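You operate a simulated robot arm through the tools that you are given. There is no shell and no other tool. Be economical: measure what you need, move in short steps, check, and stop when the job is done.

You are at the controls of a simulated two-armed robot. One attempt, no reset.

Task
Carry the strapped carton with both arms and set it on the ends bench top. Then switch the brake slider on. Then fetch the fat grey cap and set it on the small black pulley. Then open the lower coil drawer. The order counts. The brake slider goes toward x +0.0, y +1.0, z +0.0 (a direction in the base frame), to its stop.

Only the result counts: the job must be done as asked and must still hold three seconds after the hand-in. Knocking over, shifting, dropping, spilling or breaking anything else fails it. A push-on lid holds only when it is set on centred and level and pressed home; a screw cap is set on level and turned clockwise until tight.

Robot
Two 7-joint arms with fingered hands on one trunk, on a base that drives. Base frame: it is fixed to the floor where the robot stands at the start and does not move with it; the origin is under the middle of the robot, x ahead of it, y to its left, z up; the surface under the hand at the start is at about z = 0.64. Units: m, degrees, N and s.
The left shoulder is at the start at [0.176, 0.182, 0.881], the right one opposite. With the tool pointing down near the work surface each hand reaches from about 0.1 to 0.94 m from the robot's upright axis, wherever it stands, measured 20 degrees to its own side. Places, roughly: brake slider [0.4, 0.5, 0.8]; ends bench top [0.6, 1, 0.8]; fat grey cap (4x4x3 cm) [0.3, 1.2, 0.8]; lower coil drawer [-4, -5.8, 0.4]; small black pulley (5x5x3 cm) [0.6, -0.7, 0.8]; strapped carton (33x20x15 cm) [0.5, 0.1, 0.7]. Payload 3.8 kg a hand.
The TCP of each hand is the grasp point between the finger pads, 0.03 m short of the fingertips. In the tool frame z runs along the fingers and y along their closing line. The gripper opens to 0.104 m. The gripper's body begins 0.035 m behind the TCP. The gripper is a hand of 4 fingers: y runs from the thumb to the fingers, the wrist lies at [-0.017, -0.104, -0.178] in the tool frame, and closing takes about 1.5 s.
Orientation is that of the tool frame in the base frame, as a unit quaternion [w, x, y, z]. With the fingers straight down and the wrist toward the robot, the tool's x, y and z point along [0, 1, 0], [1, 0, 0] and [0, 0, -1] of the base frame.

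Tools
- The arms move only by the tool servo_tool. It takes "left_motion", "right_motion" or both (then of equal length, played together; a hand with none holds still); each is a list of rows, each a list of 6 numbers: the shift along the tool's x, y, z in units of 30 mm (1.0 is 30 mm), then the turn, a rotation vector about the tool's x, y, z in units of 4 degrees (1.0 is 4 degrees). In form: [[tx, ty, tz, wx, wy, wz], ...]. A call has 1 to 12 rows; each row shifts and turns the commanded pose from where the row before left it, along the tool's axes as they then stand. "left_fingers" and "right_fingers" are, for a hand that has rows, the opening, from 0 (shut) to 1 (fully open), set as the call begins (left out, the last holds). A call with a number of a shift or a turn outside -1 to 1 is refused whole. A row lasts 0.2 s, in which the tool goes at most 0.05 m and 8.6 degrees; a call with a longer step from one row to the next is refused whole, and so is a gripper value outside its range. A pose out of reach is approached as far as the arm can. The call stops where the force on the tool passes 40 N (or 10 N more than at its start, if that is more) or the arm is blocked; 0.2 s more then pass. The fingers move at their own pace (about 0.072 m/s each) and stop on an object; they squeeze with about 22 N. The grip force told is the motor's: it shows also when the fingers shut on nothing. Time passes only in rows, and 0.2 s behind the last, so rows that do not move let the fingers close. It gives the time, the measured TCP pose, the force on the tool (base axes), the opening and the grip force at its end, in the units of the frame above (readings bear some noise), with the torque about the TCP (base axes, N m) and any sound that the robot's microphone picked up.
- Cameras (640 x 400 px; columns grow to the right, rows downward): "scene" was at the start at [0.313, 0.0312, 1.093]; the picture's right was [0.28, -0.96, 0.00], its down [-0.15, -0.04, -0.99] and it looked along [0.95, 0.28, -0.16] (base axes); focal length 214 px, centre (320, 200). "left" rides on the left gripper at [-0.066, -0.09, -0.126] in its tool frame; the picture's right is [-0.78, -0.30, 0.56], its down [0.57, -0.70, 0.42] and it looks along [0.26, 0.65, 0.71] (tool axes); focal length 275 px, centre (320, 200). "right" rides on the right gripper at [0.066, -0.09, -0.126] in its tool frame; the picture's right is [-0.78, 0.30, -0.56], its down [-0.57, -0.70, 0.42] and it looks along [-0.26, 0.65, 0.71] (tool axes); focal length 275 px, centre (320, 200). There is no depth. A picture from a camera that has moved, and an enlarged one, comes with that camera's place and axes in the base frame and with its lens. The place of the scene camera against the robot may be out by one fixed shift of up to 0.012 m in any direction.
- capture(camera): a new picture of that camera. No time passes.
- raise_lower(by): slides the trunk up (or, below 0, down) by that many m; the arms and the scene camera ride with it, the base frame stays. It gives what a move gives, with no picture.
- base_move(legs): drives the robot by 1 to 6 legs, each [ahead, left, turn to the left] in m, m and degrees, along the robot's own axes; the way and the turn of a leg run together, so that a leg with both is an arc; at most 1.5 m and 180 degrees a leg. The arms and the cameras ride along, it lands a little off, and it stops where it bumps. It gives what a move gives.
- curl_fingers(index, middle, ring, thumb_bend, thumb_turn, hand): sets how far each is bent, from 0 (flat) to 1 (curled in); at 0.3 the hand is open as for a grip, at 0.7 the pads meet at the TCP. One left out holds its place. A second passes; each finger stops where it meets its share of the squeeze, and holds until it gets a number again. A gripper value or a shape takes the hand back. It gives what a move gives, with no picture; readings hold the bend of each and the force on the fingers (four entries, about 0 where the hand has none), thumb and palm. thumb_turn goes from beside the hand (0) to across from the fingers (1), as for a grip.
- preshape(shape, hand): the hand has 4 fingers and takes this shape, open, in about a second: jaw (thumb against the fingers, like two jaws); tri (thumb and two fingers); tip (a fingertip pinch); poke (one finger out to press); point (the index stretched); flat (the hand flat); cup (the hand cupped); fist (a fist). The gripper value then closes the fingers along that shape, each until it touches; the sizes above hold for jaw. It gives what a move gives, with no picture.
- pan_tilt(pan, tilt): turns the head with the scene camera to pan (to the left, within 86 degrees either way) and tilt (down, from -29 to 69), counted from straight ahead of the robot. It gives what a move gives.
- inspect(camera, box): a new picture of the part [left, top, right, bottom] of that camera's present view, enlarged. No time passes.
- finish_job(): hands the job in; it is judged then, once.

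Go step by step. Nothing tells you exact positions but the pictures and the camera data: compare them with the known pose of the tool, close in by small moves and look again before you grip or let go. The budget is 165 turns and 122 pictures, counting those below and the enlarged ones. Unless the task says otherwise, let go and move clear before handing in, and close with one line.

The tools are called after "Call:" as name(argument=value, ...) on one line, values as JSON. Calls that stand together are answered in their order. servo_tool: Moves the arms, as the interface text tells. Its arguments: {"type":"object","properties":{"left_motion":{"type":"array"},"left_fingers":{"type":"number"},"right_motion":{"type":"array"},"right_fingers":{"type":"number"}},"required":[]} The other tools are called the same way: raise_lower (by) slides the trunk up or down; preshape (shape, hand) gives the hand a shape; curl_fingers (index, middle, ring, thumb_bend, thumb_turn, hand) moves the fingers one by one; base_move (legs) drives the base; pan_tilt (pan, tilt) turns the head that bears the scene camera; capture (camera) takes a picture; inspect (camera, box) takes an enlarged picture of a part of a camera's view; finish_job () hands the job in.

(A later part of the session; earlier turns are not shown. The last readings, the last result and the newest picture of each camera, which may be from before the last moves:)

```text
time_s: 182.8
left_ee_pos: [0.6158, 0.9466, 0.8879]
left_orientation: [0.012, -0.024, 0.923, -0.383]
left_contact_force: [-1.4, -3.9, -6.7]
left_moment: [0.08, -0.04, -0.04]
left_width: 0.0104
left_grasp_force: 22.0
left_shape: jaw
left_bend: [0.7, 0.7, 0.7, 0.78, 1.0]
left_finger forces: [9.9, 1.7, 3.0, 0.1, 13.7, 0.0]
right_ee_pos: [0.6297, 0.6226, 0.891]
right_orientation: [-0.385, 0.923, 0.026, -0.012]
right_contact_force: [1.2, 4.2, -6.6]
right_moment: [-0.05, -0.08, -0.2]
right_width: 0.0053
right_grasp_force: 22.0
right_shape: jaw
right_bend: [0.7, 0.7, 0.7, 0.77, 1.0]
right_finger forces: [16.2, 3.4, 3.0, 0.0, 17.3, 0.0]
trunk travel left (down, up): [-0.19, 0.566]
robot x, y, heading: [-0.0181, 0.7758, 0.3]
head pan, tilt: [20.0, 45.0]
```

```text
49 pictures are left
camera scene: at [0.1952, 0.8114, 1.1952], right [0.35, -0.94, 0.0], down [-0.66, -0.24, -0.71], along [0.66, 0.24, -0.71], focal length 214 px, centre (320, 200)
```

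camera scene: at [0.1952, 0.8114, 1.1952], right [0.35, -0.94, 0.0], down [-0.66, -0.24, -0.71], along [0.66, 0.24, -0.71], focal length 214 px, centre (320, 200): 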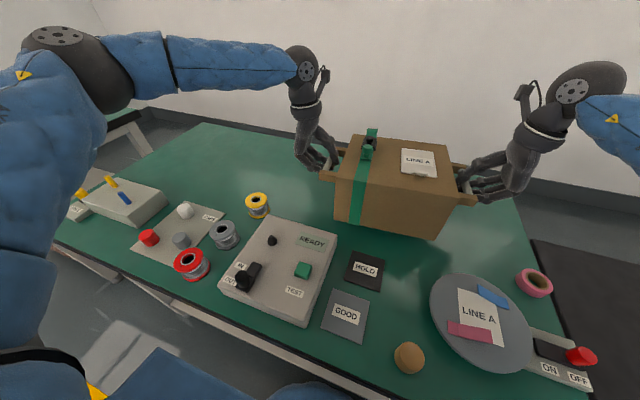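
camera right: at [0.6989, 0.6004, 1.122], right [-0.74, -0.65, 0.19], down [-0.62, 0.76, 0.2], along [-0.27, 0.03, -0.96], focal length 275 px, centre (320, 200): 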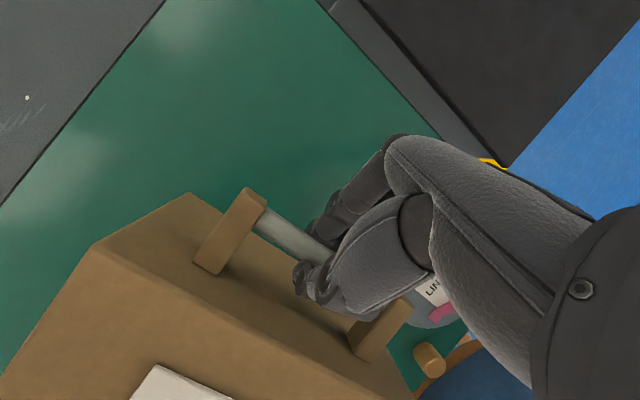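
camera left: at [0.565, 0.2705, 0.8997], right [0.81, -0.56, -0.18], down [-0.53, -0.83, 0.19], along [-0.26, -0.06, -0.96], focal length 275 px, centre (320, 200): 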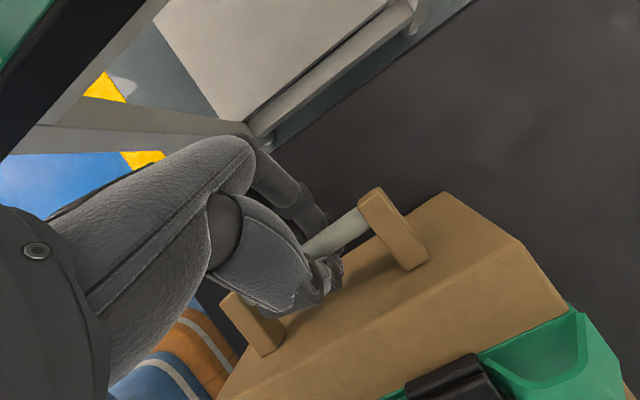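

Still in the air a little. I lower in small steps until the hands stop bearing its weight.

Call:
servo_tool(left_motion=[[0, 0.2, 0.2, 0, 0, 0], [0, 0.2, 0.2, 0, 0, 0], [0, 0, 0, 0, 0, 0]], right_motion=[[0, 0.2, 0.2, 0, 0, 0], [0, 0.2, 0.2, 0, 0, 0], [0, 0, 0, 0, 0, 0]])

Call:
servo_tool(left_motion=[[0, 0.15, 0.15, 0, 0, 0], [0, 0, 0, 0, 0, 0]], right_motion=[[0, 0.15, 0.15, 0, 0, 0], [0, 0, 0, 0, 0, 0]])

```text
time_s: 183.6
left_ee_pos: [0.6149, 0.9476, 0.8713]
left_orientation: [0.012, -0.024, 0.923, -0.384]
left_contact_force: [-1.2, -7.5, -5.0]
left_moment: [0.05, -0.03, -0.05]
left_width: 0.0107
left_grasp_force: 21.9
left_shape: jaw
left_bend: [0.7, 0.7, 0.7, 0.78, 1.0]
left_finger forces: [9.8, 2.0, 2.8, 0.1, 14.9, 0.0]
right_ee_pos: [0.629, 0.6233, 0.8755]
right_orientation: [-0.384, 0.923, 0.026, -0.012]
right_contact_force: [0.3, 7.4, -5.6]
right_moment: [-0.04, -0.01, -0.15]
right_width: 0.0052
right_grasp_force: 22.1
right_shape: jaw
right_bend: [0.7, 0.7, 0.7, 0.77, 1.0]
right_finger forces: [15.5, 3.5, 2.8, 0.0, 18.3, 0.0]
trunk travel left (down, up): [-0.19, 0.566]
robot x, y, heading: [-0.0148, 0.7791, 0.3]
head pan, tilt: [20.0, 45.0]
```

```text
time_s: 184.2
left_ee_pos: [0.6163, 0.9471, 0.8644]
left_orientation: [0.012, -0.025, 0.923, -0.384]
left_contact_force: [0.0, -8.9, -6.0]
left_moment: [0.04, -0.03, -0.09]
left_width: 0.0108
left_grasp_force: 22.1
left_shape: jaw
left_bend: [0.7, 0.7, 0.7, 0.78, 1.0]
left_finger forces: [9.7, 1.9, 2.8, 0.0, 15.2, 0.1]
right_ee_pos: [0.6292, 0.6214, 0.8703]
right_orientation: [-0.384, 0.923, 0.026, -0.012]
right_contact_force: [0.9, 8.1, -5.6]
right_moment: [-0.03, -0.04, -0.18]
right_width: 0.0057
right_grasp_force: 22.2
right_shape: jaw
right_bend: [0.7, 0.7, 0.7, 0.77, 1.0]
right_finger forces: [15.3, 3.5, 2.7, 0.0, 18.8, 0.0]
trunk travel left (down, up): [-0.19, 0.566]
robot x, y, heading: [-0.0136, 0.7784, 0.2]
head pan, tilt: [20.0, 45.0]
```

Call:
servo_tool(left_motion=[[0, 0.03, 0.21, 0, 0, 0], [0, 0.12, 0.12, 0, 0, 0], [0, 0, 0, 0, 0, 0]], right_motion=[[0, 0.17, 0.17, 0, 0, 0], [0, 0.17, 0.17, 0, 0, 0], [0, 0, 0, 0, 0, 0]])

Call:
inspect(camera="scene", box=[290, 100, 530, 250])

```text
time_s: 185.0
left_ee_pos: [0.6167, 0.9423, 0.8554]
left_orientation: [0.013, -0.024, 0.923, -0.383]
left_contact_force: [-1.2, -2.0, 1.5]
left_moment: [-0.03, -0.05, -0.04]
left_width: 0.0109
left_grasp_force: 21.9
left_shape: jaw
left_bend: [0.7, 0.7, 0.7, 0.78, 1.0]
left_finger forces: [7.4, 1.2, 2.4, 0.0, 13.1, 0.0]
right_ee_pos: [0.6297, 0.6201, 0.8546]
right_orientation: [-0.383, 0.923, 0.025, -0.011]
right_contact_force: [2.7, -2.2, -2.7]
right_moment: [-0.02, -0.1, -0.17]
right_width: 0.0054
right_grasp_force: 21.3
right_shape: jaw
right_bend: [0.7, 0.7, 0.7, 0.77, 1.0]
right_finger forces: [17.2, 3.1, 3.1, 0.1, 15.7, 0.1]
trunk travel left (down, up): [-0.19, 0.566]
robot x, y, heading: [-0.0171, 0.7793, 0.2]
head pan, tilt: [20.0, 45.0]
```

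```text
2.67 times, centred on (410, 175) of scene
camera zoom: at [0.1938, 0.8108, 1.1957], right [0.35, -0.94, 0.0], down [-0.66, -0.24, -0.71], along [0.66, 0.24, -0.71], focal length 572 px, centre (80, 267)
```

zoom: 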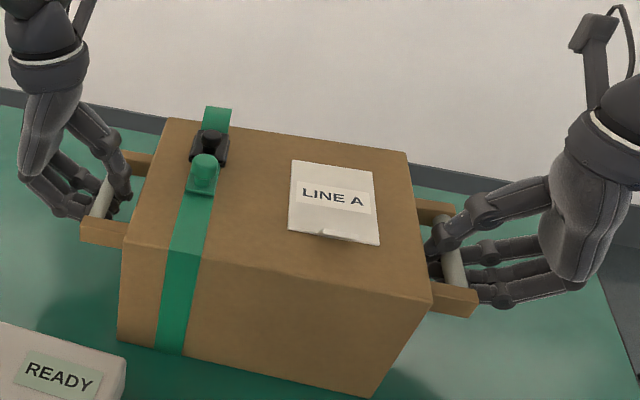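

Contact on the bench reached (left side unloaded). I lower the right another 3 mm, then open both hands gradually.

Call:
servo_tool(left_motion=[[0, 0, 0, 0, 0, 0], [0, 0, 0, 0, 0, 0]], right_motion=[[0, 0.08, 0.08, 0, 0, 0], [0, 0, 0, 0, 0, 0]])

Call:
servo_tool(left_motion=[[0, 0, 0, 0, 0, 0], [0, 0, 0, 0, 0, 0], [0, 0, 0, 0, 0, 0], [0, 0, 0, 0, 0, 0], [0, 0, 0, 0, 0, 0]], right_motion=[[0, 0, 0, 0, 0, 0], [0, 0, 0, 0, 0, 0], [0, 0, 0, 0, 0, 0], [0, 0, 0, 0, 0, 0], [0, 0, 0, 0, 0, 0]], left_fingers=0.5, right_fingers=0.5)

Call:
inspect(camera="scene", box=[290, 100, 530, 250])

```text
time_s: 185.6
left_ee_pos: [0.6156, 0.943, 0.8556]
left_orientation: [0.014, -0.024, 0.924, -0.382]
left_contact_force: [3.5, -0.4, 1.5]
left_moment: [0.0, -0.12, 0.0]
left_width: 0.0105
left_grasp_force: 22.0
left_shape: jaw
left_bend: [0.7, 0.7, 0.7, 0.79, 1.0]
left_finger forces: [8.0, 1.1, 2.4, 0.1, 12.5, 0.1]
right_ee_pos: [0.6294, 0.6216, 0.8541]
right_orientation: [-0.384, 0.923, 0.027, -0.01]
right_contact_force: [2.7, -8.4, 8.8]
right_moment: [0.06, -0.02, -0.13]
right_width: 0.0061
right_grasp_force: 21.9
right_shape: jaw
right_bend: [0.7, 0.7, 0.7, 0.77, 1.0]
right_finger forces: [17.0, 1.5, 1.1, 0.0, 16.4, 0.1]
trunk travel left (down, up): [-0.19, 0.566]
robot x, y, heading: [-0.0175, 0.7763, 0.3]
head pan, tilt: [20.0, 45.0]
```

```text
time_s: 186.8
left_ee_pos: [0.6168, 0.9446, 0.8553]
left_orientation: [0.013, -0.025, 0.924, -0.382]
left_contact_force: [-0.5, 1.8, -1.4]
left_moment: [0.04, -0.01, -0.01]
left_width: 0.0496
left_grasp_force: 0.0
left_shape: jaw
left_bend: [0.74, 0.45, 0.41, 0.71, 1.0]
left_finger forces: [0.0, 0.0, 0.0, 0.0, 2.7, 0.1]
right_ee_pos: [0.6283, 0.6218, 0.8513]
right_orientation: [-0.385, 0.923, 0.027, -0.012]
right_contact_force: [-0.1, -3.2, -1.5]
right_moment: [-0.05, -0.02, -0.04]
right_width: 0.0487
right_grasp_force: 0.2
right_shape: jaw
right_bend: [0.74, 0.45, 0.41, 0.72, 1.0]
right_finger forces: [0.0, 0.0, 0.0, 0.0, 3.1, 0.0]
trunk travel left (down, up): [-0.19, 0.566]
robot x, y, heading: [-0.0152, 0.7771, 0.0]
head pan, tilt: [20.0, 45.0]
```

```text
2.67 times, centred on (410, 175) of scene
camera zoom: at [0.1938, 0.8113, 1.1956], right [0.35, -0.94, 0.0], down [-0.66, -0.24, -0.71], along [0.66, 0.24, -0.71], focal length 572 px, centre (80, 267)
```

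zoom: 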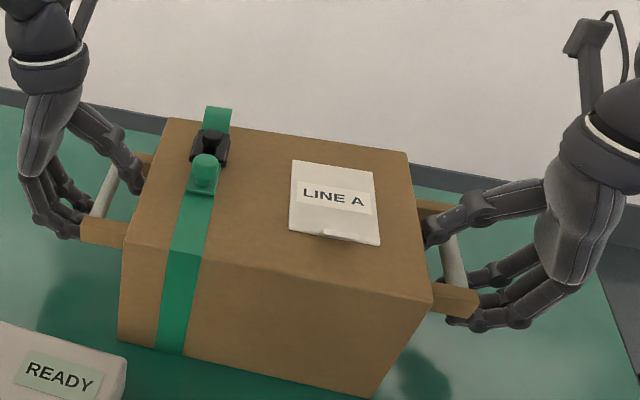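

The carton rests on the bench. I retract both hands along the finger direction and upward, then look for the slider.

Call:
servo_tool(left_motion=[[0, 0, -0.7, 0, 0, 0], [0, 0, -0.7, 0, 0, 0], [0, 0, -0.7, 0, 0, 0], [0, 0, -0.7, 0, 0, 0], [0, 0, -0.7, 0, 0, 0], [0, -0.6, -0.6, 0, 0, 0], [0, -0.6, -0.6, 0, 0, 0], [0, -0.6, -0.6, 0, 0, 0], [0, -0.6, -0.6, 0, 0, 0], [0, -0.6, -0.6, 0, 0, 0]], right_motion=[[0, 0, -0.7, 0, 0, 0], [0, 0, -0.7, 0, 0, 0], [0, 0, -0.7, 0, 0, 0], [0, 0, -0.7, 0, 0, 0], [0, 0, -0.7, 0, 0, 0], [0, -0.6, -0.6, 0, 0, 0], [0, -0.6, -0.6, 0, 0, 0], [0, -0.6, -0.6, 0, 0, 0], [0, -0.6, -0.6, 0, 0, 0], [0, -0.6, -0.6, 0, 0, 0]])

Call:
pan_tilt(pan=-25, tilt=45)

Call:
capture(camera="scene")

Call:
capture(camera="right")

```text
time_s: 189.0
left_ee_pos: [0.61, 1.0176, 1.059]
left_orientation: [0.013, -0.025, 0.923, -0.383]
left_contact_force: [0.1, 0.0, -0.6]
left_moment: [-0.01, -0.02, 0.01]
left_width: 0.0516
left_grasp_force: 0.0
left_shape: jaw
left_bend: [0.74, 0.45, 0.41, 0.69, 1.0]
left_finger forces: [0.0, 0.0, 0.0, 0.0, 0.0, 0.0]
right_ee_pos: [0.6341, 0.5471, 1.0533]
right_orientation: [-0.384, 0.923, 0.027, -0.012]
right_contact_force: [-0.8, 0.5, 0.4]
right_moment: [0.01, 0.01, -0.02]
right_width: 0.0516
right_grasp_force: 0.0
right_shape: jaw
right_bend: [0.74, 0.45, 0.41, 0.69, 1.0]
right_finger forces: [0.0, 0.0, 0.0, 0.0, 0.0, 0.1]
trunk travel left (down, up): [-0.19, 0.566]
robot x, y, heading: [-0.0172, 0.7783, -0.0]
head pan, tilt: [20.0, 45.0]
```

```text
time_s: 190.2
left_ee_pos: [0.6098, 1.018, 1.0571]
left_orientation: [0.013, -0.024, 0.924, -0.382]
left_contact_force: [0.3, 0.8, -0.8]
left_moment: [0.0, 0.0, 0.0]
left_width: 0.0519
left_grasp_force: 0.1
left_shape: jaw
left_bend: [0.74, 0.45, 0.41, 0.69, 1.0]
left_finger forces: [0.0, 0.0, 0.0, 0.0, 0.0, 0.0]
right_ee_pos: [0.6361, 0.5482, 1.0524]
right_orientation: [-0.383, 0.923, 0.027, -0.013]
right_contact_force: [-0.2, -0.2, -0.4]
right_moment: [0.0, -0.03, 0.01]
right_width: 0.0515
right_grasp_force: 0.1
right_shape: jaw
right_bend: [0.74, 0.45, 0.41, 0.69, 1.0]
right_finger forces: [0.0, 0.0, 0.0, 0.0, 0.0, 0.1]
trunk travel left (down, up): [-0.19, 0.566]
robot x, y, heading: [-0.0168, 0.7769, -0.1]
head pan, tilt: [-25.0, 45.0]
```

```text
46 pictures are left
camera scene: at [0.1912, 0.7492, 1.1956], right [-0.42, -0.91, 0.0], down [-0.64, 0.3, -0.71], along [0.64, -0.3, -0.71], focal length 214 px, centre (320, 200)
```

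scene: 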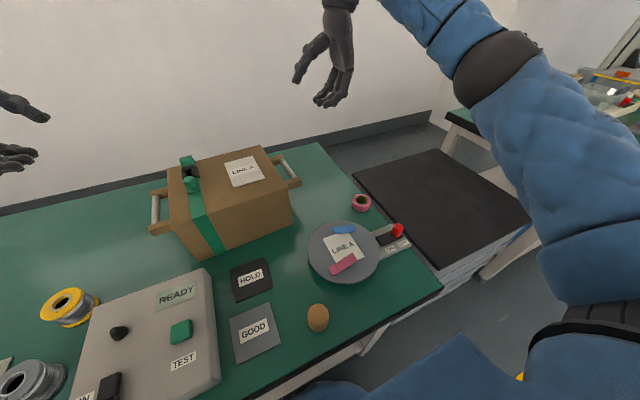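

```text
45 pictures are left
camera right: at [0.7019, 0.5256, 1.2051], right [-0.74, -0.65, 0.18], down [-0.62, 0.76, 0.2], along [-0.27, 0.03, -0.96], focal length 275 px, centre (320, 200)
```

right: 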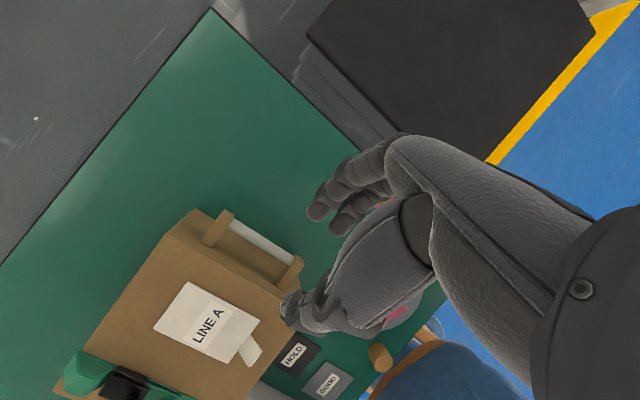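

The red knob is at about (0.383, 0.451, top 0.815), plate rim close beyond it. I close the right hand and bring it over the slider's -y side.

Call:
servo_tool(right_motion=[[-0.84, 0.48, -0.2, 0, 0, 0], [-0.84, 0.48, -0.2, 0, 0, 0], [-0.84, 0.48, -0.2, 0, 0, 0], [-0.84, 0.48, -0.2, 0, 0, 0], [-0.84, 0.48, -0.2, 0, 0, 0], [-0.84, 0.48, -0.2, 0, 0, 0], [-0.84, 0.48, -0.2, 0, 0, 0], [-0.84, 0.48, -0.2, 0, 0, 0], [-0.84, 0.48, -0.2, 0, 0, 0], [-0.84, 0.48, -0.2, 0, 0, 0]], right_fingers=0)

Call:
pan_tilt(pan=-50, tilt=45)

Call:
capture(camera="scene")

Call:
capture(camera="right")

```text
time_s: 192.3
left_ee_pos: [0.608, 1.0181, 1.0584]
left_orientation: [0.013, -0.024, 0.924, -0.382]
left_contact_force: [0.5, -0.2, -0.2]
left_moment: [-0.01, 0.03, -0.01]
left_width: 0.0519
left_grasp_force: 0.0
left_shape: jaw
left_bend: [0.74, 0.45, 0.41, 0.69, 1.0]
left_finger forces: [0.0, 0.0, 0.0, 0.0, 0.0, 0.0]
right_ee_pos: [0.3894, 0.389, 0.993]
right_orientation: [-0.384, 0.923, 0.027, -0.012]
right_contact_force: [0.1, 0.0, -0.1]
right_moment: [0.02, 0.0, 0.01]
right_width: 0.0002
right_grasp_force: 21.9
right_shape: jaw
right_bend: [0.7, 0.7, 0.7, 0.48, 1.0]
right_finger forces: [0.0, 0.0, 0.0, 0.1, 0.0, 0.1]
trunk travel left (down, up): [-0.19, 0.566]
robot x, y, heading: [-0.0158, 0.7762, 0.1]
head pan, tilt: [-25.0, 45.0]
```

```text
time_s: 193.2
left_ee_pos: [0.6101, 1.0179, 1.0577]
left_orientation: [0.012, -0.024, 0.924, -0.382]
left_contact_force: [-0.1, 0.5, 0.8]
left_moment: [-0.02, 0.01, -0.03]
left_width: 0.0518
left_grasp_force: 0.0
left_shape: jaw
left_bend: [0.74, 0.45, 0.41, 0.69, 1.0]
left_finger forces: [0.0, 0.0, 0.0, 0.1, 0.0, 0.0]
right_ee_pos: [0.3898, 0.3871, 0.9925]
right_orientation: [-0.384, 0.923, 0.026, -0.012]
right_contact_force: [0.2, 0.1, -0.1]
right_moment: [0.03, 0.02, 0.01]
right_width: 0.0
right_grasp_force: 22.2
right_shape: jaw
right_bend: [0.7, 0.7, 0.7, 0.48, 1.0]
right_finger forces: [0.0, 0.0, 0.1, 0.0, 0.1, 0.0]
trunk travel left (down, up): [-0.19, 0.566]
robot x, y, heading: [-0.0178, 0.7769, 0.2]
head pan, tilt: [-50.0, 45.0]
```

```text
44 pictures are left
camera scene: at [0.1698, 0.7211, 1.1956], right [-0.76, -0.65, 0.0], down [-0.46, 0.54, -0.71], along [0.46, -0.54, -0.71], focal length 214 px, centre (320, 200)
```

scene: 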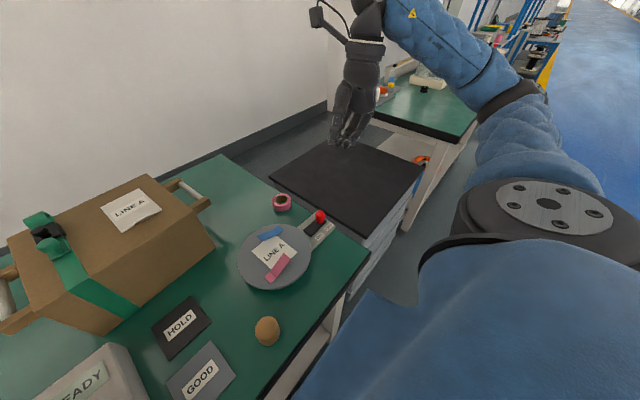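

```text
43 pictures are left
camera right: at [0.4572, 0.3668, 1.1449], right [-0.74, -0.65, 0.18], down [-0.62, 0.76, 0.2], along [-0.27, 0.03, -0.96], focal length 275 px, centre (320, 200)
```

right: 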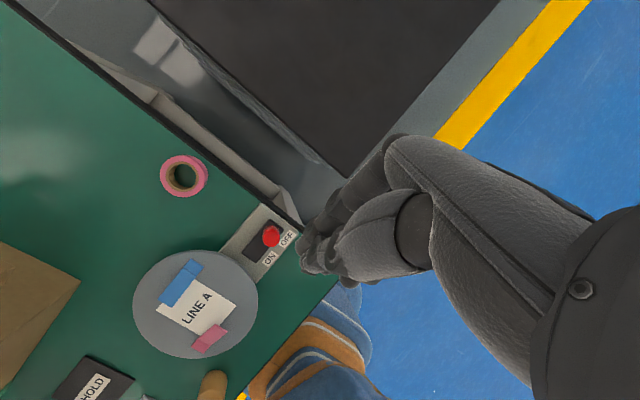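

The overhead view confirms the knob at (0.382, 0.451) with the slot running to about y 0.50. I lower the closed fingers beside it on the -y side.

Call:
servo_tool(right_motion=[[-0.035, 0.67, 0.69, 0, 0, 0], [-0.035, 0.67, 0.69, 0, 0, 0], [-0.035, 0.67, 0.69, 0, 0, 0], [-0.035, 0.67, 0.69, 0, 0, 0], [-0.035, 0.67, 0.69, 0, 0, 0], [-0.035, 0.67, 0.69, 0, 0, 0]])

Call:
inspect(camera="scene", box=[240, 130, 400, 230])

Call:
capture(camera="right")

```text
time_s: 194.6
left_ee_pos: [0.6103, 1.0181, 1.0574]
left_orientation: [0.014, -0.026, 0.923, -0.383]
left_contact_force: [-0.5, -0.7, 0.0]
left_moment: [0.0, -0.02, -0.01]
left_width: 0.0518
left_grasp_force: 0.0
left_shape: jaw
left_bend: [0.74, 0.45, 0.41, 0.69, 1.0]
left_finger forces: [0.0, 0.0, 0.1, 0.0, 0.0, 0.1]
right_ee_pos: [0.3833, 0.3916, 0.8217]
right_orientation: [-0.384, 0.923, 0.027, -0.012]
right_contact_force: [0.3, -0.7, 1.0]
right_moment: [-0.01, -0.04, 0.01]
right_width: 0.0002
right_grasp_force: 22.1
right_shape: jaw
right_bend: [0.7, 0.7, 0.7, 0.48, 1.0]
right_finger forces: [0.1, 0.0, 0.0, 0.1, 0.1, 0.0]
trunk travel left (down, up): [-0.19, 0.566]
robot x, y, heading: [-0.0138, 0.777, 0.2]
head pan, tilt: [-50.0, 45.0]
```

```text
4.00 times, centred on (320, 180) of scene
camera zoom: at [0.17, 0.7209, 1.1956], right [-0.76, -0.65, 0.0], down [-0.46, 0.54, -0.71], along [0.46, -0.54, -0.71], focal length 858 px, centre (320, 280)
```

zoom: 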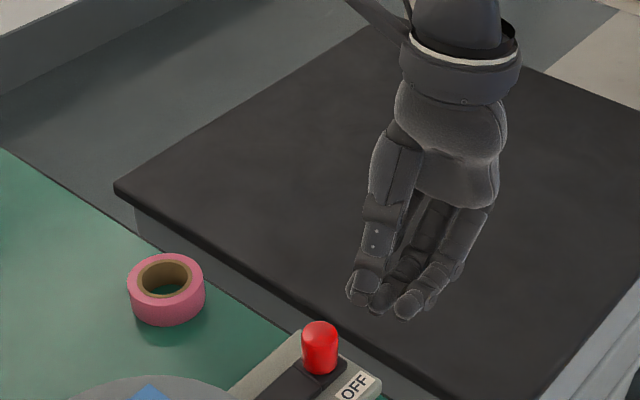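

```text
41 pictures are left
camera right: at [0.4506, 0.3701, 0.9732], right [-0.74, -0.65, 0.18], down [-0.62, 0.76, 0.2], along [-0.27, 0.03, -0.96], focal length 275 px, centre (320, 200)
```

right: 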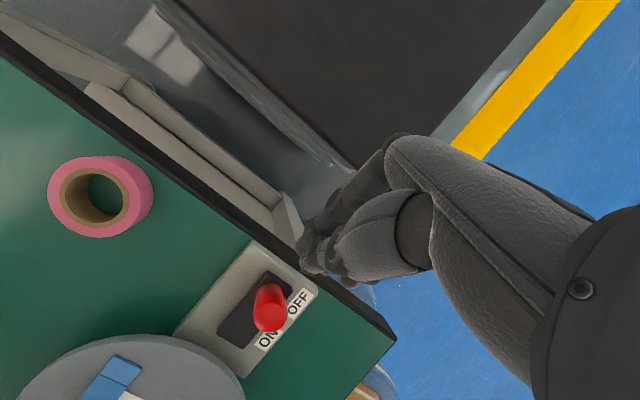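

Fingertips are lined up with the knob. I push toward +y in small steps.

Call:
servo_tool(right_motion=[[0, -0.236, 0.236, 0, 0, 0], [0, -0.236, 0.236, 0, 0, 0], [0, -0.236, 0.236, 0, 0, 0], [0, -0.236, 0.236, 0, 0, 0]])

Call:
capture(camera="right")

```text
time_s: 195.6
left_ee_pos: [0.6105, 1.018, 1.0584]
left_orientation: [0.013, -0.025, 0.923, -0.383]
left_contact_force: [0.2, 0.1, -0.4]
left_moment: [0.04, 0.0, -0.02]
left_width: 0.0519
left_grasp_force: 0.0
left_shape: jaw
left_bend: [0.74, 0.45, 0.41, 0.69, 1.0]
left_finger forces: [0.0, 0.0, 0.1, 0.1, 0.1, 0.0]
right_ee_pos: [0.381, 0.4321, 0.8194]
right_orientation: [-0.384, 0.923, 0.028, -0.013]
right_contact_force: [-0.2, -0.6, 0.0]
right_moment: [0.02, -0.03, -0.03]
right_width: 0.0
right_grasp_force: 21.8
right_shape: jaw
right_bend: [0.7, 0.7, 0.7, 0.48, 1.0]
right_finger forces: [0.0, 0.0, 0.1, 0.0, 0.1, 0.0]
trunk travel left (down, up): [-0.19, 0.566]
robot x, y, heading: [-0.0108, 0.781, 0.2]
head pan, tilt: [-50.0, 45.0]
```

```text
40 pictures are left
camera right: at [0.4479, 0.4108, 0.972], right [-0.74, -0.65, 0.18], down [-0.62, 0.76, 0.2], along [-0.27, 0.03, -0.96], focal length 275 px, centre (320, 200)
```

right: 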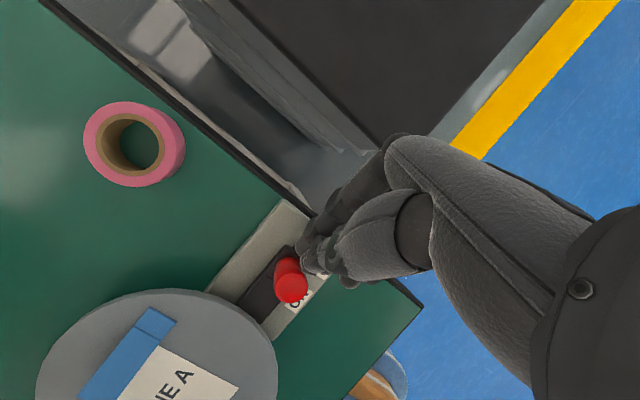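

The knob seems to be moving already with little force. I continue.

Call:
servo_tool(right_motion=[[0, -0.236, 0.236, 0, 0, 0], [0, -0.236, 0.236, 0, 0, 0]])

Call:
capture(camera="right")

```text
time_s: 196.2
left_ee_pos: [0.6104, 1.015, 1.0591]
left_orientation: [0.012, -0.024, 0.924, -0.382]
left_contact_force: [0.5, 1.2, -0.3]
left_moment: [0.0, 0.0, 0.03]
left_width: 0.0519
left_grasp_force: 0.0
left_shape: jaw
left_bend: [0.74, 0.45, 0.41, 0.69, 1.0]
left_finger forces: [0.0, 0.0, 0.0, 0.0, 0.0, 0.0]
right_ee_pos: [0.3813, 0.4477, 0.8202]
right_orientation: [-0.382, 0.924, 0.025, -0.011]
right_contact_force: [5.1, -20.6, 5.2]
right_moment: [-0.26, -0.17, -0.17]
right_width: 0.0
right_grasp_force: 22.0
right_shape: jaw
right_bend: [0.7, 0.7, 0.7, 0.51, 1.0]
right_finger forces: [0.1, 0.0, 0.1, 0.1, 0.0, 0.0]
trunk travel left (down, up): [-0.19, 0.566]
robot x, y, heading: [-0.0152, 0.7765, 0.3]
head pan, tilt: [-50.0, 45.0]
```

```text
39 pictures are left
camera right: at [0.4471, 0.4261, 0.9724], right [-0.74, -0.64, 0.19], down [-0.61, 0.77, 0.19], along [-0.27, 0.03, -0.96], focal length 275 px, centre (320, 200)
```

right: 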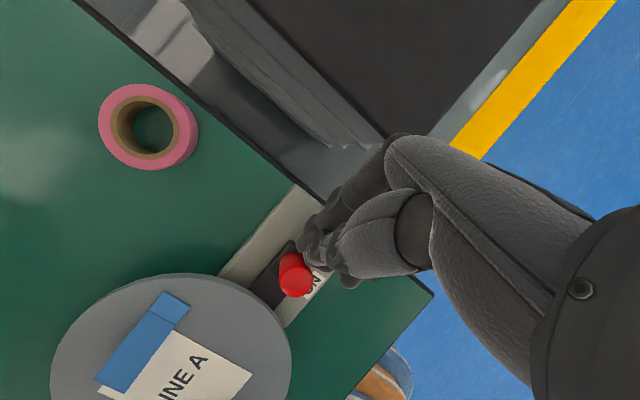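

Force rose to 20 N; I check what is touching.

Call:
inspect(camera="scene", box=[270, 160, 370, 250])

Call:
inspect(camera="right", box=[220, 190, 380, 320])

```text
4.44 times, centred on (320, 205) of scene
camera zoom: at [0.1698, 0.7186, 1.1956], right [-0.76, -0.65, 0.0], down [-0.46, 0.54, -0.71], along [0.46, -0.54, -0.71], focal length 953 px, centre (320, 178)
```

zoom: 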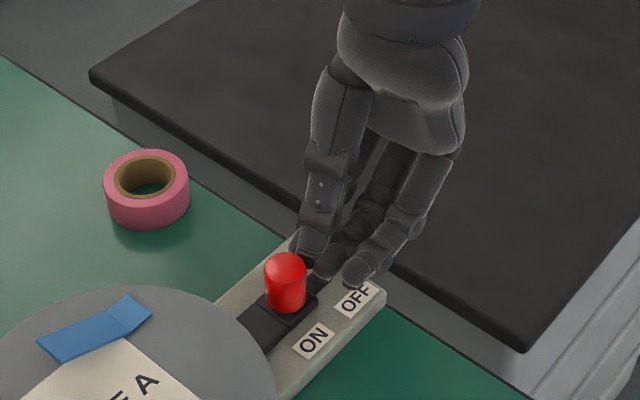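

```text
3.08 times, centred on (300, 255) of right
camera zoom: at [0.4471, 0.4261, 0.9724], right [-0.74, -0.64, 0.19], down [-0.61, 0.77, 0.19], along [-0.27, 0.03, -0.96], focal length 847 px, centre (382, 31)
```

zoom: 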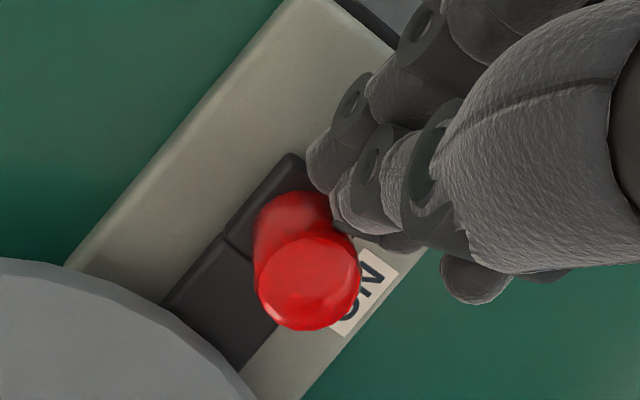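

The knob has moved from beside OFF to beside ON and force built up: it looks at its stop. One more small nudge to confirm, then withdraw.

Call:
servo_tool(right_motion=[[0, -0.1, 0.1, 0, 0, 0], [0, 0, 0, 0, 0, 0]])

Call:
servo_tool(right_motion=[[0, 0.3, -0.3, 0, 0, 0], [0, 0.5, -0.5, 0, 0, 0], [0, 0.5, -0.5, 0, 0, 0], [0, -0.6, -0.6, 0, 0, 0], [0, -0.6, -0.6, 0, 0, 0], [0, -0.6, -0.6, 0, 0, 0], [0, -0.6, -0.6, 0, 0, 0], [0, -0.6, -0.6, 0, 0, 0]])

Call:
inspect(camera="scene", box=[240, 160, 370, 265])

```text
time_s: 196.8
left_ee_pos: [0.6106, 1.015, 1.0581]
left_orientation: [0.013, -0.024, 0.924, -0.381]
left_contact_force: [0.0, 0.4, 0.5]
left_moment: [-0.01, 0.01, 0.03]
left_width: 0.0517
left_grasp_force: 0.0
left_shape: jaw
left_bend: [0.74, 0.45, 0.41, 0.69, 1.0]
left_finger forces: [0.0, 0.0, 0.0, 0.1, 0.0, 0.0]
right_ee_pos: [0.3809, 0.4495, 0.8192]
right_orientation: [-0.382, 0.924, 0.026, -0.01]
right_contact_force: [5.8, -32.9, 7.5]
right_moment: [-0.56, -0.08, -0.17]
right_width: 0.0002
right_grasp_force: 22.2
right_shape: jaw
right_bend: [0.7, 0.7, 0.7, 0.53, 1.0]
right_finger forces: [0.0, 0.1, 0.1, 0.0, 75.8, 0.0]
trunk travel left (down, up): [-0.19, 0.566]
robot x, y, heading: [-0.0167, 0.7767, 0.1]
head pan, tilt: [-50.0, 45.0]
```

```text
time_s: 198.6
left_ee_pos: [0.6103, 1.0176, 1.0578]
left_orientation: [0.012, -0.025, 0.924, -0.382]
left_contact_force: [0.1, 0.0, 0.2]
left_moment: [0.0, -0.01, -0.01]
left_width: 0.0518
left_grasp_force: 0.1
left_shape: jaw
left_bend: [0.74, 0.45, 0.41, 0.69, 1.0]
left_finger forces: [0.1, 0.1, 0.0, 0.0, 0.0, 0.0]
right_ee_pos: [0.3835, 0.3986, 0.9477]
right_orientation: [-0.384, 0.923, 0.027, -0.012]
right_contact_force: [-0.6, 0.5, -0.1]
right_moment: [-0.03, -0.02, -0.01]
right_width: 0.0
right_grasp_force: 21.9
right_shape: jaw
right_bend: [0.7, 0.7, 0.7, 0.51, 1.0]
right_finger forces: [0.0, 0.0, 0.1, 0.1, 0.0, 0.1]
trunk travel left (down, up): [-0.19, 0.566]
robot x, y, heading: [-0.02, 0.7736, 0.0]
head pan, tilt: [-50.0, 45.0]
```

```text
3.81 times, centred on (305, 212) of scene
camera zoom: at [0.1702, 0.7209, 1.1955], right [-0.76, -0.65, 0.0], down [-0.46, 0.54, -0.71], along [0.46, -0.54, -0.71], focal length 817 px, centre (377, 152)
```

zoom: 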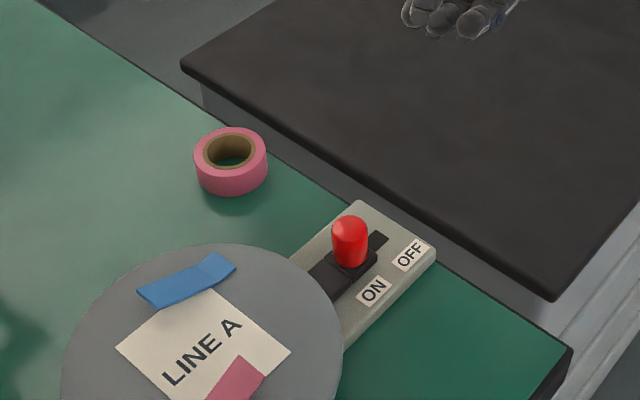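

The slider now sits at ON. Next is the grey cap: I look at the tray with the caps on the left.

Call:
pan_tilt(pan=50, tilt=45)

Call:
inspect(camera="scene", box=[160, 130, 480, 330])

```text
time_s: 200.4
left_ee_pos: [0.6095, 1.0177, 1.056]
left_orientation: [0.012, -0.023, 0.924, -0.382]
left_contact_force: [0.4, -0.1, 0.5]
left_moment: [0.03, 0.01, -0.01]
left_width: 0.0517
left_grasp_force: 0.0
left_shape: jaw
left_bend: [0.74, 0.45, 0.41, 0.69, 1.0]
left_finger forces: [0.0, 0.1, 0.0, 0.0, 0.0, 0.0]
right_ee_pos: [0.3816, 0.3997, 0.9471]
right_orientation: [-0.384, 0.923, 0.026, -0.012]
right_contact_force: [-0.3, 0.6, 0.5]
right_moment: [0.04, 0.04, 0.02]
right_width: 0.0
right_grasp_force: 22.5
right_shape: jaw
right_bend: [0.7, 0.7, 0.7, 0.51, 1.0]
right_finger forces: [0.0, 0.1, 0.1, 0.0, 0.0, 0.0]
trunk travel left (down, up): [-0.19, 0.566]
robot x, y, heading: [-0.0162, 0.7781, 0.1]
head pan, tilt: [50.0, 45.0]
```

```text
2.00 times, centred on (320, 230) of scene
camera zoom: at [0.1693, 0.8456, 1.1956], right [0.77, -0.64, 0.0], down [-0.45, -0.54, -0.71], along [0.45, 0.54, -0.71], focal length 429 px, centre (320, 140)
```

zoom: 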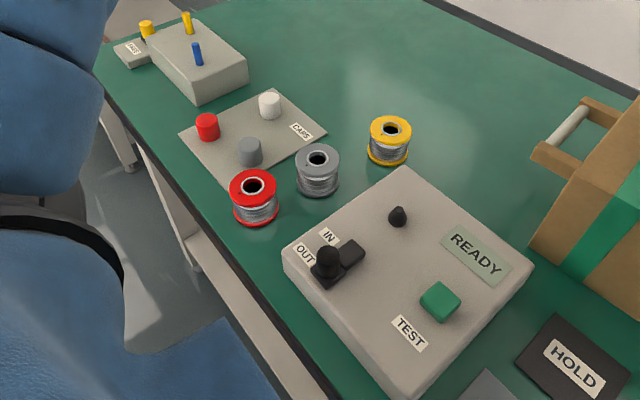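

The grey cap is at about (0.349, 1.21, top 0.787), with clear room on its ±x sides. I turn the left hand to point straight down, fingers away from the robot, and go above the cap.

Call:
servo_tool(left_motion=[[0, 0, 0, -0.388, 0.415, 0.998], [0, 0, 0, -0.388, 0.415, 0.998], [0, 0, 0, -0.388, 0.415, 0.998], [0, 0, 0, -0.388, 0.415, 0.998], [0, 0, 0, -0.388, 0.415, 0.998], [0, 0, 0, -0.388, 0.415, 0.998], [0, 0, 0, -0.388, 0.415, 0.998], [0, 0, 0, -0.388, 0.415, 0.998], [0, 0, 0, -0.388, 0.415, 0.998], [0, 0, 0, -0.388, 0.415, 0.998], [0, 0, 0, -0.388, 0.415, 0.998]])

Call:
servo_tool(left_motion=[[0, 0, 0, -0.388, 0.415, 0.998], [0, 0, 0, -0.388, 0.415, 0.998], [0, 0, 0, -0.388, 0.415, 0.998], [0, 0, 0, -0.388, 0.415, 0.998], [0, 0, 0, -0.388, 0.415, 0.998], [0, 0, 0, -0.388, 0.415, 0.998], [0, 0, 0, -0.388, 0.415, 0.998], [0, 0, 0, -0.388, 0.415, 0.998], [0, 0, 0, -0.388, 0.415, 0.998], [0, 0, 0, -0.388, 0.415, 0.998], [0, 0, 0, -0.388, 0.415, 0.998]])

Call:
servo_tool(left_motion=[[0.64, -0.87, 0.3, 0, 0, 0], [0.64, -0.87, 0.3, 0, 0, 0], [0.64, -0.87, 0.3, 0, 0, 0], [0.64, -0.87, 0.3, 0, 0, 0], [0.64, -0.87, 0.3, 0, 0, 0], [0.64, -0.87, 0.3, 0, 0, 0], [0.64, -0.87, 0.3, 0, 0, 0], [0.64, -0.87, 0.3, 0, 0, 0], [0.64, -0.87, 0.3, 0, 0, 0], [0.64, -0.87, 0.3, 0, 0, 0]], left_fingers=0.7)

Call:
capture(camera="left")

Call:
capture(camera="scene")

```text
time_s: 202.8
left_ee_pos: [0.6095, 1.017, 1.0579]
left_orientation: [0.008, 0.379, 0.901, -0.212]
left_contact_force: [-0.2, -0.2, 0.2]
left_moment: [-0.01, 0.01, 0.01]
left_width: 0.0519
left_grasp_force: 0.0
left_shape: jaw
left_bend: [0.74, 0.45, 0.41, 0.69, 1.0]
left_finger forces: [0.0, 0.1, 0.1, 0.0, 0.0, 0.0]
right_ee_pos: [0.3814, 0.3994, 0.9482]
right_orientation: [-0.385, 0.923, 0.027, -0.013]
right_contact_force: [0.1, 0.5, -0.2]
right_moment: [0.01, 0.0, -0.02]
right_width: 0.0002
right_grasp_force: 21.9
right_shape: jaw
right_bend: [0.7, 0.7, 0.7, 0.51, 1.0]
right_finger forces: [0.0, 0.1, 0.1, 0.0, 0.0, 0.0]
trunk travel left (down, up): [-0.19, 0.566]
robot x, y, heading: [-0.0123, 0.7791, 0.5]
head pan, tilt: [50.0, 45.0]
```

```text
time_s: 205.2
left_ee_pos: [0.6094, 1.0185, 1.0574]
left_orientation: [0.001, 0.708, 0.707, 0.0]
left_contact_force: [-0.2, -0.6, 0.3]
left_moment: [0.0, 0.01, -0.01]
left_width: 0.0517
left_grasp_force: 0.1
left_shape: jaw
left_bend: [0.74, 0.45, 0.41, 0.69, 1.0]
left_finger forces: [0.0, 0.0, 0.1, 0.1, 0.1, 0.0]
right_ee_pos: [0.3824, 0.3983, 0.9478]
right_orientation: [-0.384, 0.923, 0.028, -0.013]
right_contact_force: [0.8, 0.3, 0.1]
right_moment: [-0.02, -0.01, -0.04]
right_width: 0.0
right_grasp_force: 22.4
right_shape: jaw
right_bend: [0.7, 0.7, 0.7, 0.51, 1.0]
right_finger forces: [0.0, 0.0, 0.1, 0.2, 0.0, 0.1]
trunk travel left (down, up): [-0.19, 0.566]
robot x, y, heading: [-0.0165, 0.7778, 0.5]
head pan, tilt: [50.0, 45.0]
```

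```text
time_s: 207.4
left_ee_pos: [0.3473, 1.21, 0.9669]
left_orientation: [0.0, 0.708, 0.707, -0.001]
left_contact_force: [0.3, -0.5, -0.7]
left_moment: [-0.01, 0.03, -0.01]
left_width: 0.0726
left_grasp_force: 0.1
left_shape: jaw
left_bend: [0.27, 0.37, 0.34, 0.57, 0.99]
left_finger forces: [0.0, 0.0, 0.0, 0.0, 0.0, 0.1]
right_ee_pos: [0.383, 0.3992, 0.9492]
right_orientation: [-0.384, 0.923, 0.026, -0.011]
right_contact_force: [0.0, 0.6, -0.3]
right_moment: [0.02, 0.0, -0.04]
right_width: 0.0003
right_grasp_force: 22.7
right_shape: jaw
right_bend: [0.7, 0.7, 0.7, 0.51, 1.0]
right_finger forces: [0.0, 0.0, 0.0, 0.1, 0.1, 0.0]
trunk travel left (down, up): [-0.19, 0.566]
robot x, y, heading: [-0.0144, 0.7771, 0.4]
head pan, tilt: [50.0, 45.0]
```

```text
34 pictures are left
camera left: at [0.2583, 1.1446, 1.0908], right [-0.3, -0.78, -0.56], down [-0.7, 0.57, -0.43], along [0.65, 0.26, -0.71], focal length 275 px, centre (320, 200)
```

left: 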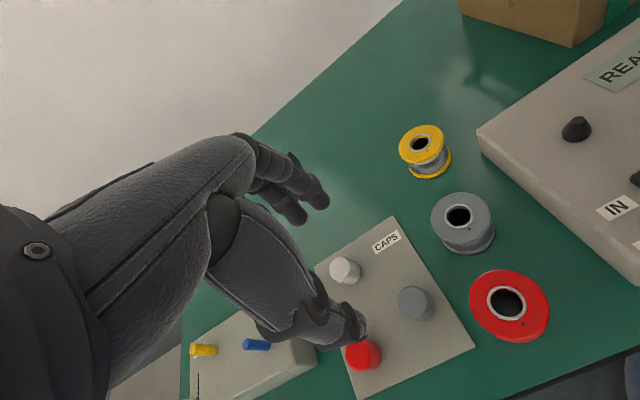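

```text
33 pictures are left
camera scene: at [0.1689, 0.8459, 1.1957], right [0.77, -0.64, 0.0], down [-0.45, -0.54, -0.71], along [0.45, 0.54, -0.71], focal length 214 px, centre (320, 200)
```

scene: 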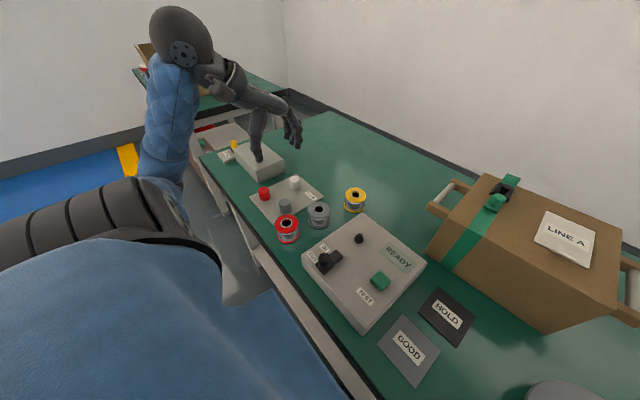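

The cap is at about (0.344, 1.204). I centre over it and descend to z 0.86, then look.

Call:
servo_tool(left_motion=[[-0.1, -0.06, 0.7, 0, 0, 0], [-0.1, -0.06, 0.7, 0, 0, 0], [0, 0, 0.7, 0, 0, 0], [0, 0, 0.7, 0, 0, 0], [0, 0, 0.7, 0, 0, 0]])

Call:
capture(camera="left")

Call:
inspect(camera="scene", box=[220, 130, 380, 260])

```text
time_s: 208.6
left_ee_pos: [0.3478, 1.2064, 0.8624]
left_orientation: [0.0, 0.708, 0.706, -0.001]
left_contact_force: [0.6, 1.1, -0.3]
left_moment: [0.0, -0.01, 0.01]
left_width: 0.0726
left_grasp_force: 0.1
left_shape: jaw
left_bend: [0.27, 0.37, 0.34, 0.57, 0.99]
left_finger forces: [0.0, 0.1, 0.1, 0.0, 0.0, 0.0]
left hand out of reach, approached as far as the arm can: row 4
right_ee_pos: [0.3815, 0.3995, 0.9475]
right_orientation: [-0.384, 0.923, 0.027, -0.012]
right_contact_force: [-0.4, -0.6, 0.9]
right_moment: [-0.02, -0.03, -0.01]
right_width: 0.0
right_grasp_force: 22.5
right_shape: jaw
right_bend: [0.7, 0.7, 0.7, 0.51, 1.0]
right_finger forces: [0.1, 0.0, 0.0, 0.0, 0.0, 0.1]
trunk travel left (down, up): [-0.19, 0.566]
robot x, y, heading: [-0.0208, 0.7791, 0.2]
head pan, tilt: [50.0, 45.0]
```

```text
32 pictures are left
camera left: at [0.259, 1.1422, 0.9873], right [-0.3, -0.78, -0.55], down [-0.7, 0.57, -0.43], along [0.65, 0.26, -0.72], focal length 275 px, centre (320, 200)
```

left: 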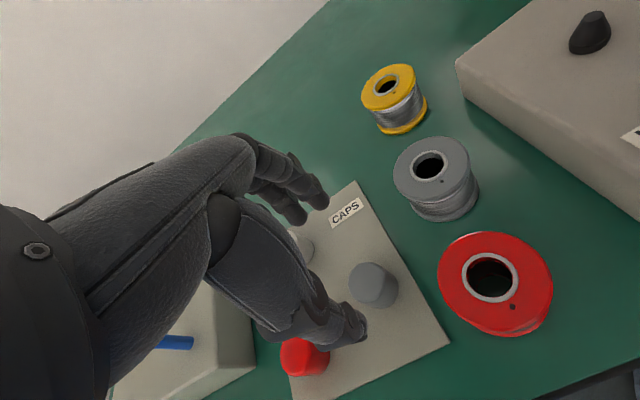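

```text
3.08 times, centred on (300, 195) of scene
camera zoom: at [0.1691, 0.8457, 1.1957], right [0.77, -0.64, 0.0], down [-0.45, -0.54, -0.71], along [0.45, 0.54, -0.71], focal length 660 px, centre (382, 215)
```

zoom: 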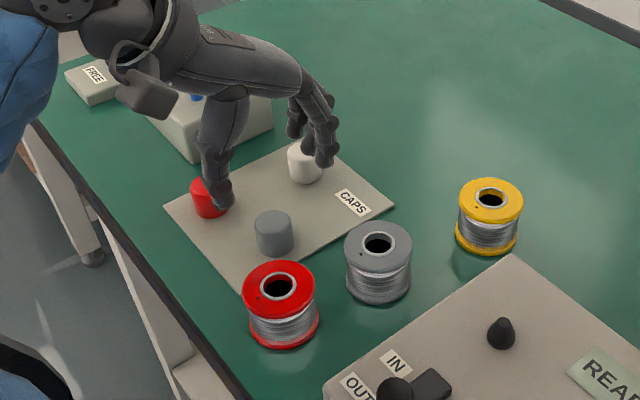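

Alignment is good; I shift 4–5 mm and descend so the fingertips straddle the cap.

Call:
servo_tool(left_motion=[[-0.15, -0.1, 0.4, 0, 0, 0], [0, 0, 0.6, 0, 0, 0], [0, 0, 0.6, 0, 0, 0], [0, 0, 0.6, 0, 0, 0]])

Call:
capture(camera="left")

Call:
inspect(camera="scene", box=[220, 130, 380, 260])

```text
time_s: 209.6
left_ee_pos: [0.3482, 1.2062, 0.7941]
left_orientation: [0.002, 0.707, 0.707, -0.001]
left_contact_force: [-0.8, 0.4, 1.8]
left_moment: [0.01, 0.01, 0.01]
left_width: 0.0724
left_grasp_force: 0.0
left_shape: jaw
left_bend: [0.27, 0.37, 0.34, 0.57, 0.99]
left_finger forces: [0.0, 0.8, 0.0, 0.0, 0.0, 0.1]
left hand out of reach, approached as far as the arm can: row 1
right_ee_pos: [0.3819, 0.3999, 0.9487]
right_orientation: [-0.384, 0.923, 0.027, -0.012]
right_contact_force: [0.1, -0.2, -0.5]
right_moment: [-0.02, 0.01, 0.0]
right_width: 0.0
right_grasp_force: 22.4
right_shape: jaw
right_bend: [0.7, 0.7, 0.7, 0.51, 1.0]
right_finger forces: [0.0, 0.0, 0.0, 0.1, 0.0, 0.1]
trunk travel left (down, up): [-0.19, 0.566]
robot x, y, heading: [-0.0141, 0.7781, 0.2]
head pan, tilt: [50.0, 45.0]
```

```text
30 pictures are left
camera left: at [0.2601, 1.1416, 0.9201], right [-0.3, -0.78, -0.55], down [-0.7, 0.57, -0.43], along [0.65, 0.26, -0.71], focal length 275 px, centre (320, 200)
```

left: 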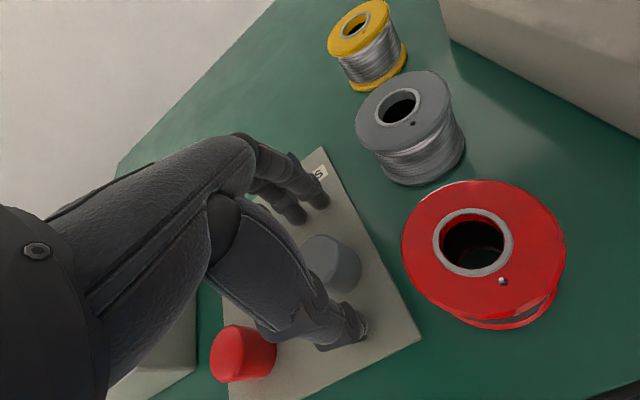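

```text
3.08 times, centred on (300, 195) of scene
camera zoom: at [0.1691, 0.8456, 1.1957], right [0.77, -0.64, 0.0], down [-0.45, -0.54, -0.71], along [0.45, 0.54, -0.71], focal length 660 px, centre (382, 215)
```

zoom: 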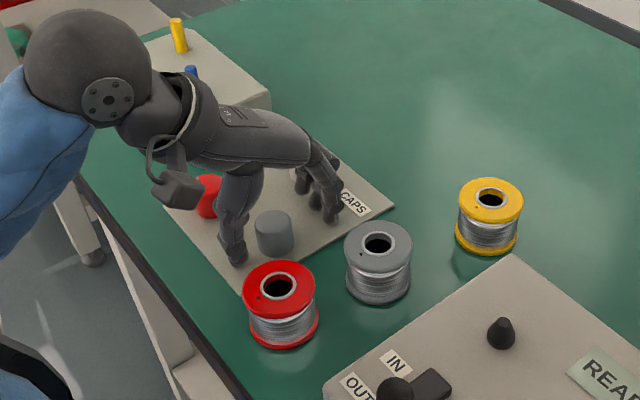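

The fingertips straddle the cap. A small lateral correction, then I close.

Call:
servo_tool(left_motion=[[-0.12, 0, 0, 0, 0, 0], [0, 0, 0, 0, 0, 0]])

Call:
servo_tool(left_motion=[[0, 0, 0, 0, 0, 0], [0, 0, 0, 0, 0, 0], [0, 0, 0, 0, 0, 0], [0, 0, 0, 0, 0, 0], [0, 0, 0, 0, 0, 0]], left_fingers=0)

Call:
capture(camera="left")

```text
time_s: 210.2
left_ee_pos: [0.3485, 1.2019, 0.7961]
left_orientation: [0.001, 0.708, 0.707, -0.002]
left_contact_force: [0.4, 0.2, 0.8]
left_moment: [0.04, 0.0, 0.0]
left_width: 0.0725
left_grasp_force: 0.0
left_shape: jaw
left_bend: [0.27, 0.37, 0.34, 0.57, 0.99]
left_finger forces: [0.0, 0.0, 0.0, 0.0, 0.1, 0.0]
right_ee_pos: [0.383, 0.399, 0.9482]
right_orientation: [-0.384, 0.923, 0.027, -0.013]
right_contact_force: [0.1, -0.6, -0.3]
right_moment: [0.0, 0.02, 0.01]
right_width: 0.0001
right_grasp_force: 21.9
right_shape: jaw
right_bend: [0.7, 0.7, 0.7, 0.51, 1.0]
right_finger forces: [0.1, 0.0, 0.0, 0.1, 0.0, 0.1]
trunk travel left (down, up): [-0.19, 0.566]
robot x, y, heading: [-0.0134, 0.7776, 0.3]
head pan, tilt: [50.0, 45.0]
```

```text
time_s: 211.4
left_ee_pos: [0.3483, 1.2033, 0.7963]
left_orientation: [0.001, 0.708, 0.707, -0.001]
left_contact_force: [-0.1, -0.1, -0.7]
left_moment: [0.02, 0.0, 0.01]
left_width: 0.024
left_grasp_force: 21.8
left_shape: jaw
left_bend: [0.73, 0.56, 0.62, 0.75, 1.0]
left_finger forces: [9.9, 7.8, 0.1, 0.0, 17.6, 0.1]
right_ee_pos: [0.3814, 0.3981, 0.9469]
right_orientation: [-0.383, 0.923, 0.027, -0.013]
right_contact_force: [0.1, 0.2, -1.1]
right_moment: [0.0, 0.0, -0.03]
right_width: 0.0
right_grasp_force: 21.4
right_shape: jaw
right_bend: [0.7, 0.7, 0.7, 0.51, 1.0]
right_finger forces: [0.0, 0.1, 0.1, 0.0, 0.1, 0.0]
trunk travel left (down, up): [-0.19, 0.566]
robot x, y, heading: [-0.0191, 0.7782, 0.2]
head pan, tilt: [50.0, 45.0]
```

```text
28 pictures are left
camera left: at [0.2598, 1.1378, 0.9205], right [-0.3, -0.78, -0.55], down [-0.7, 0.57, -0.43], along [0.65, 0.26, -0.71], focal length 275 px, centre (320, 200)
```

left: 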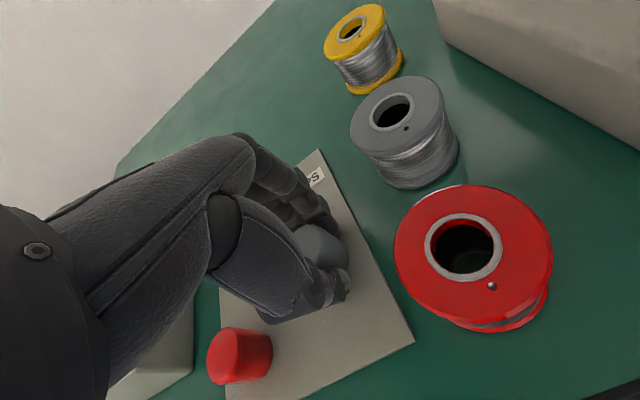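

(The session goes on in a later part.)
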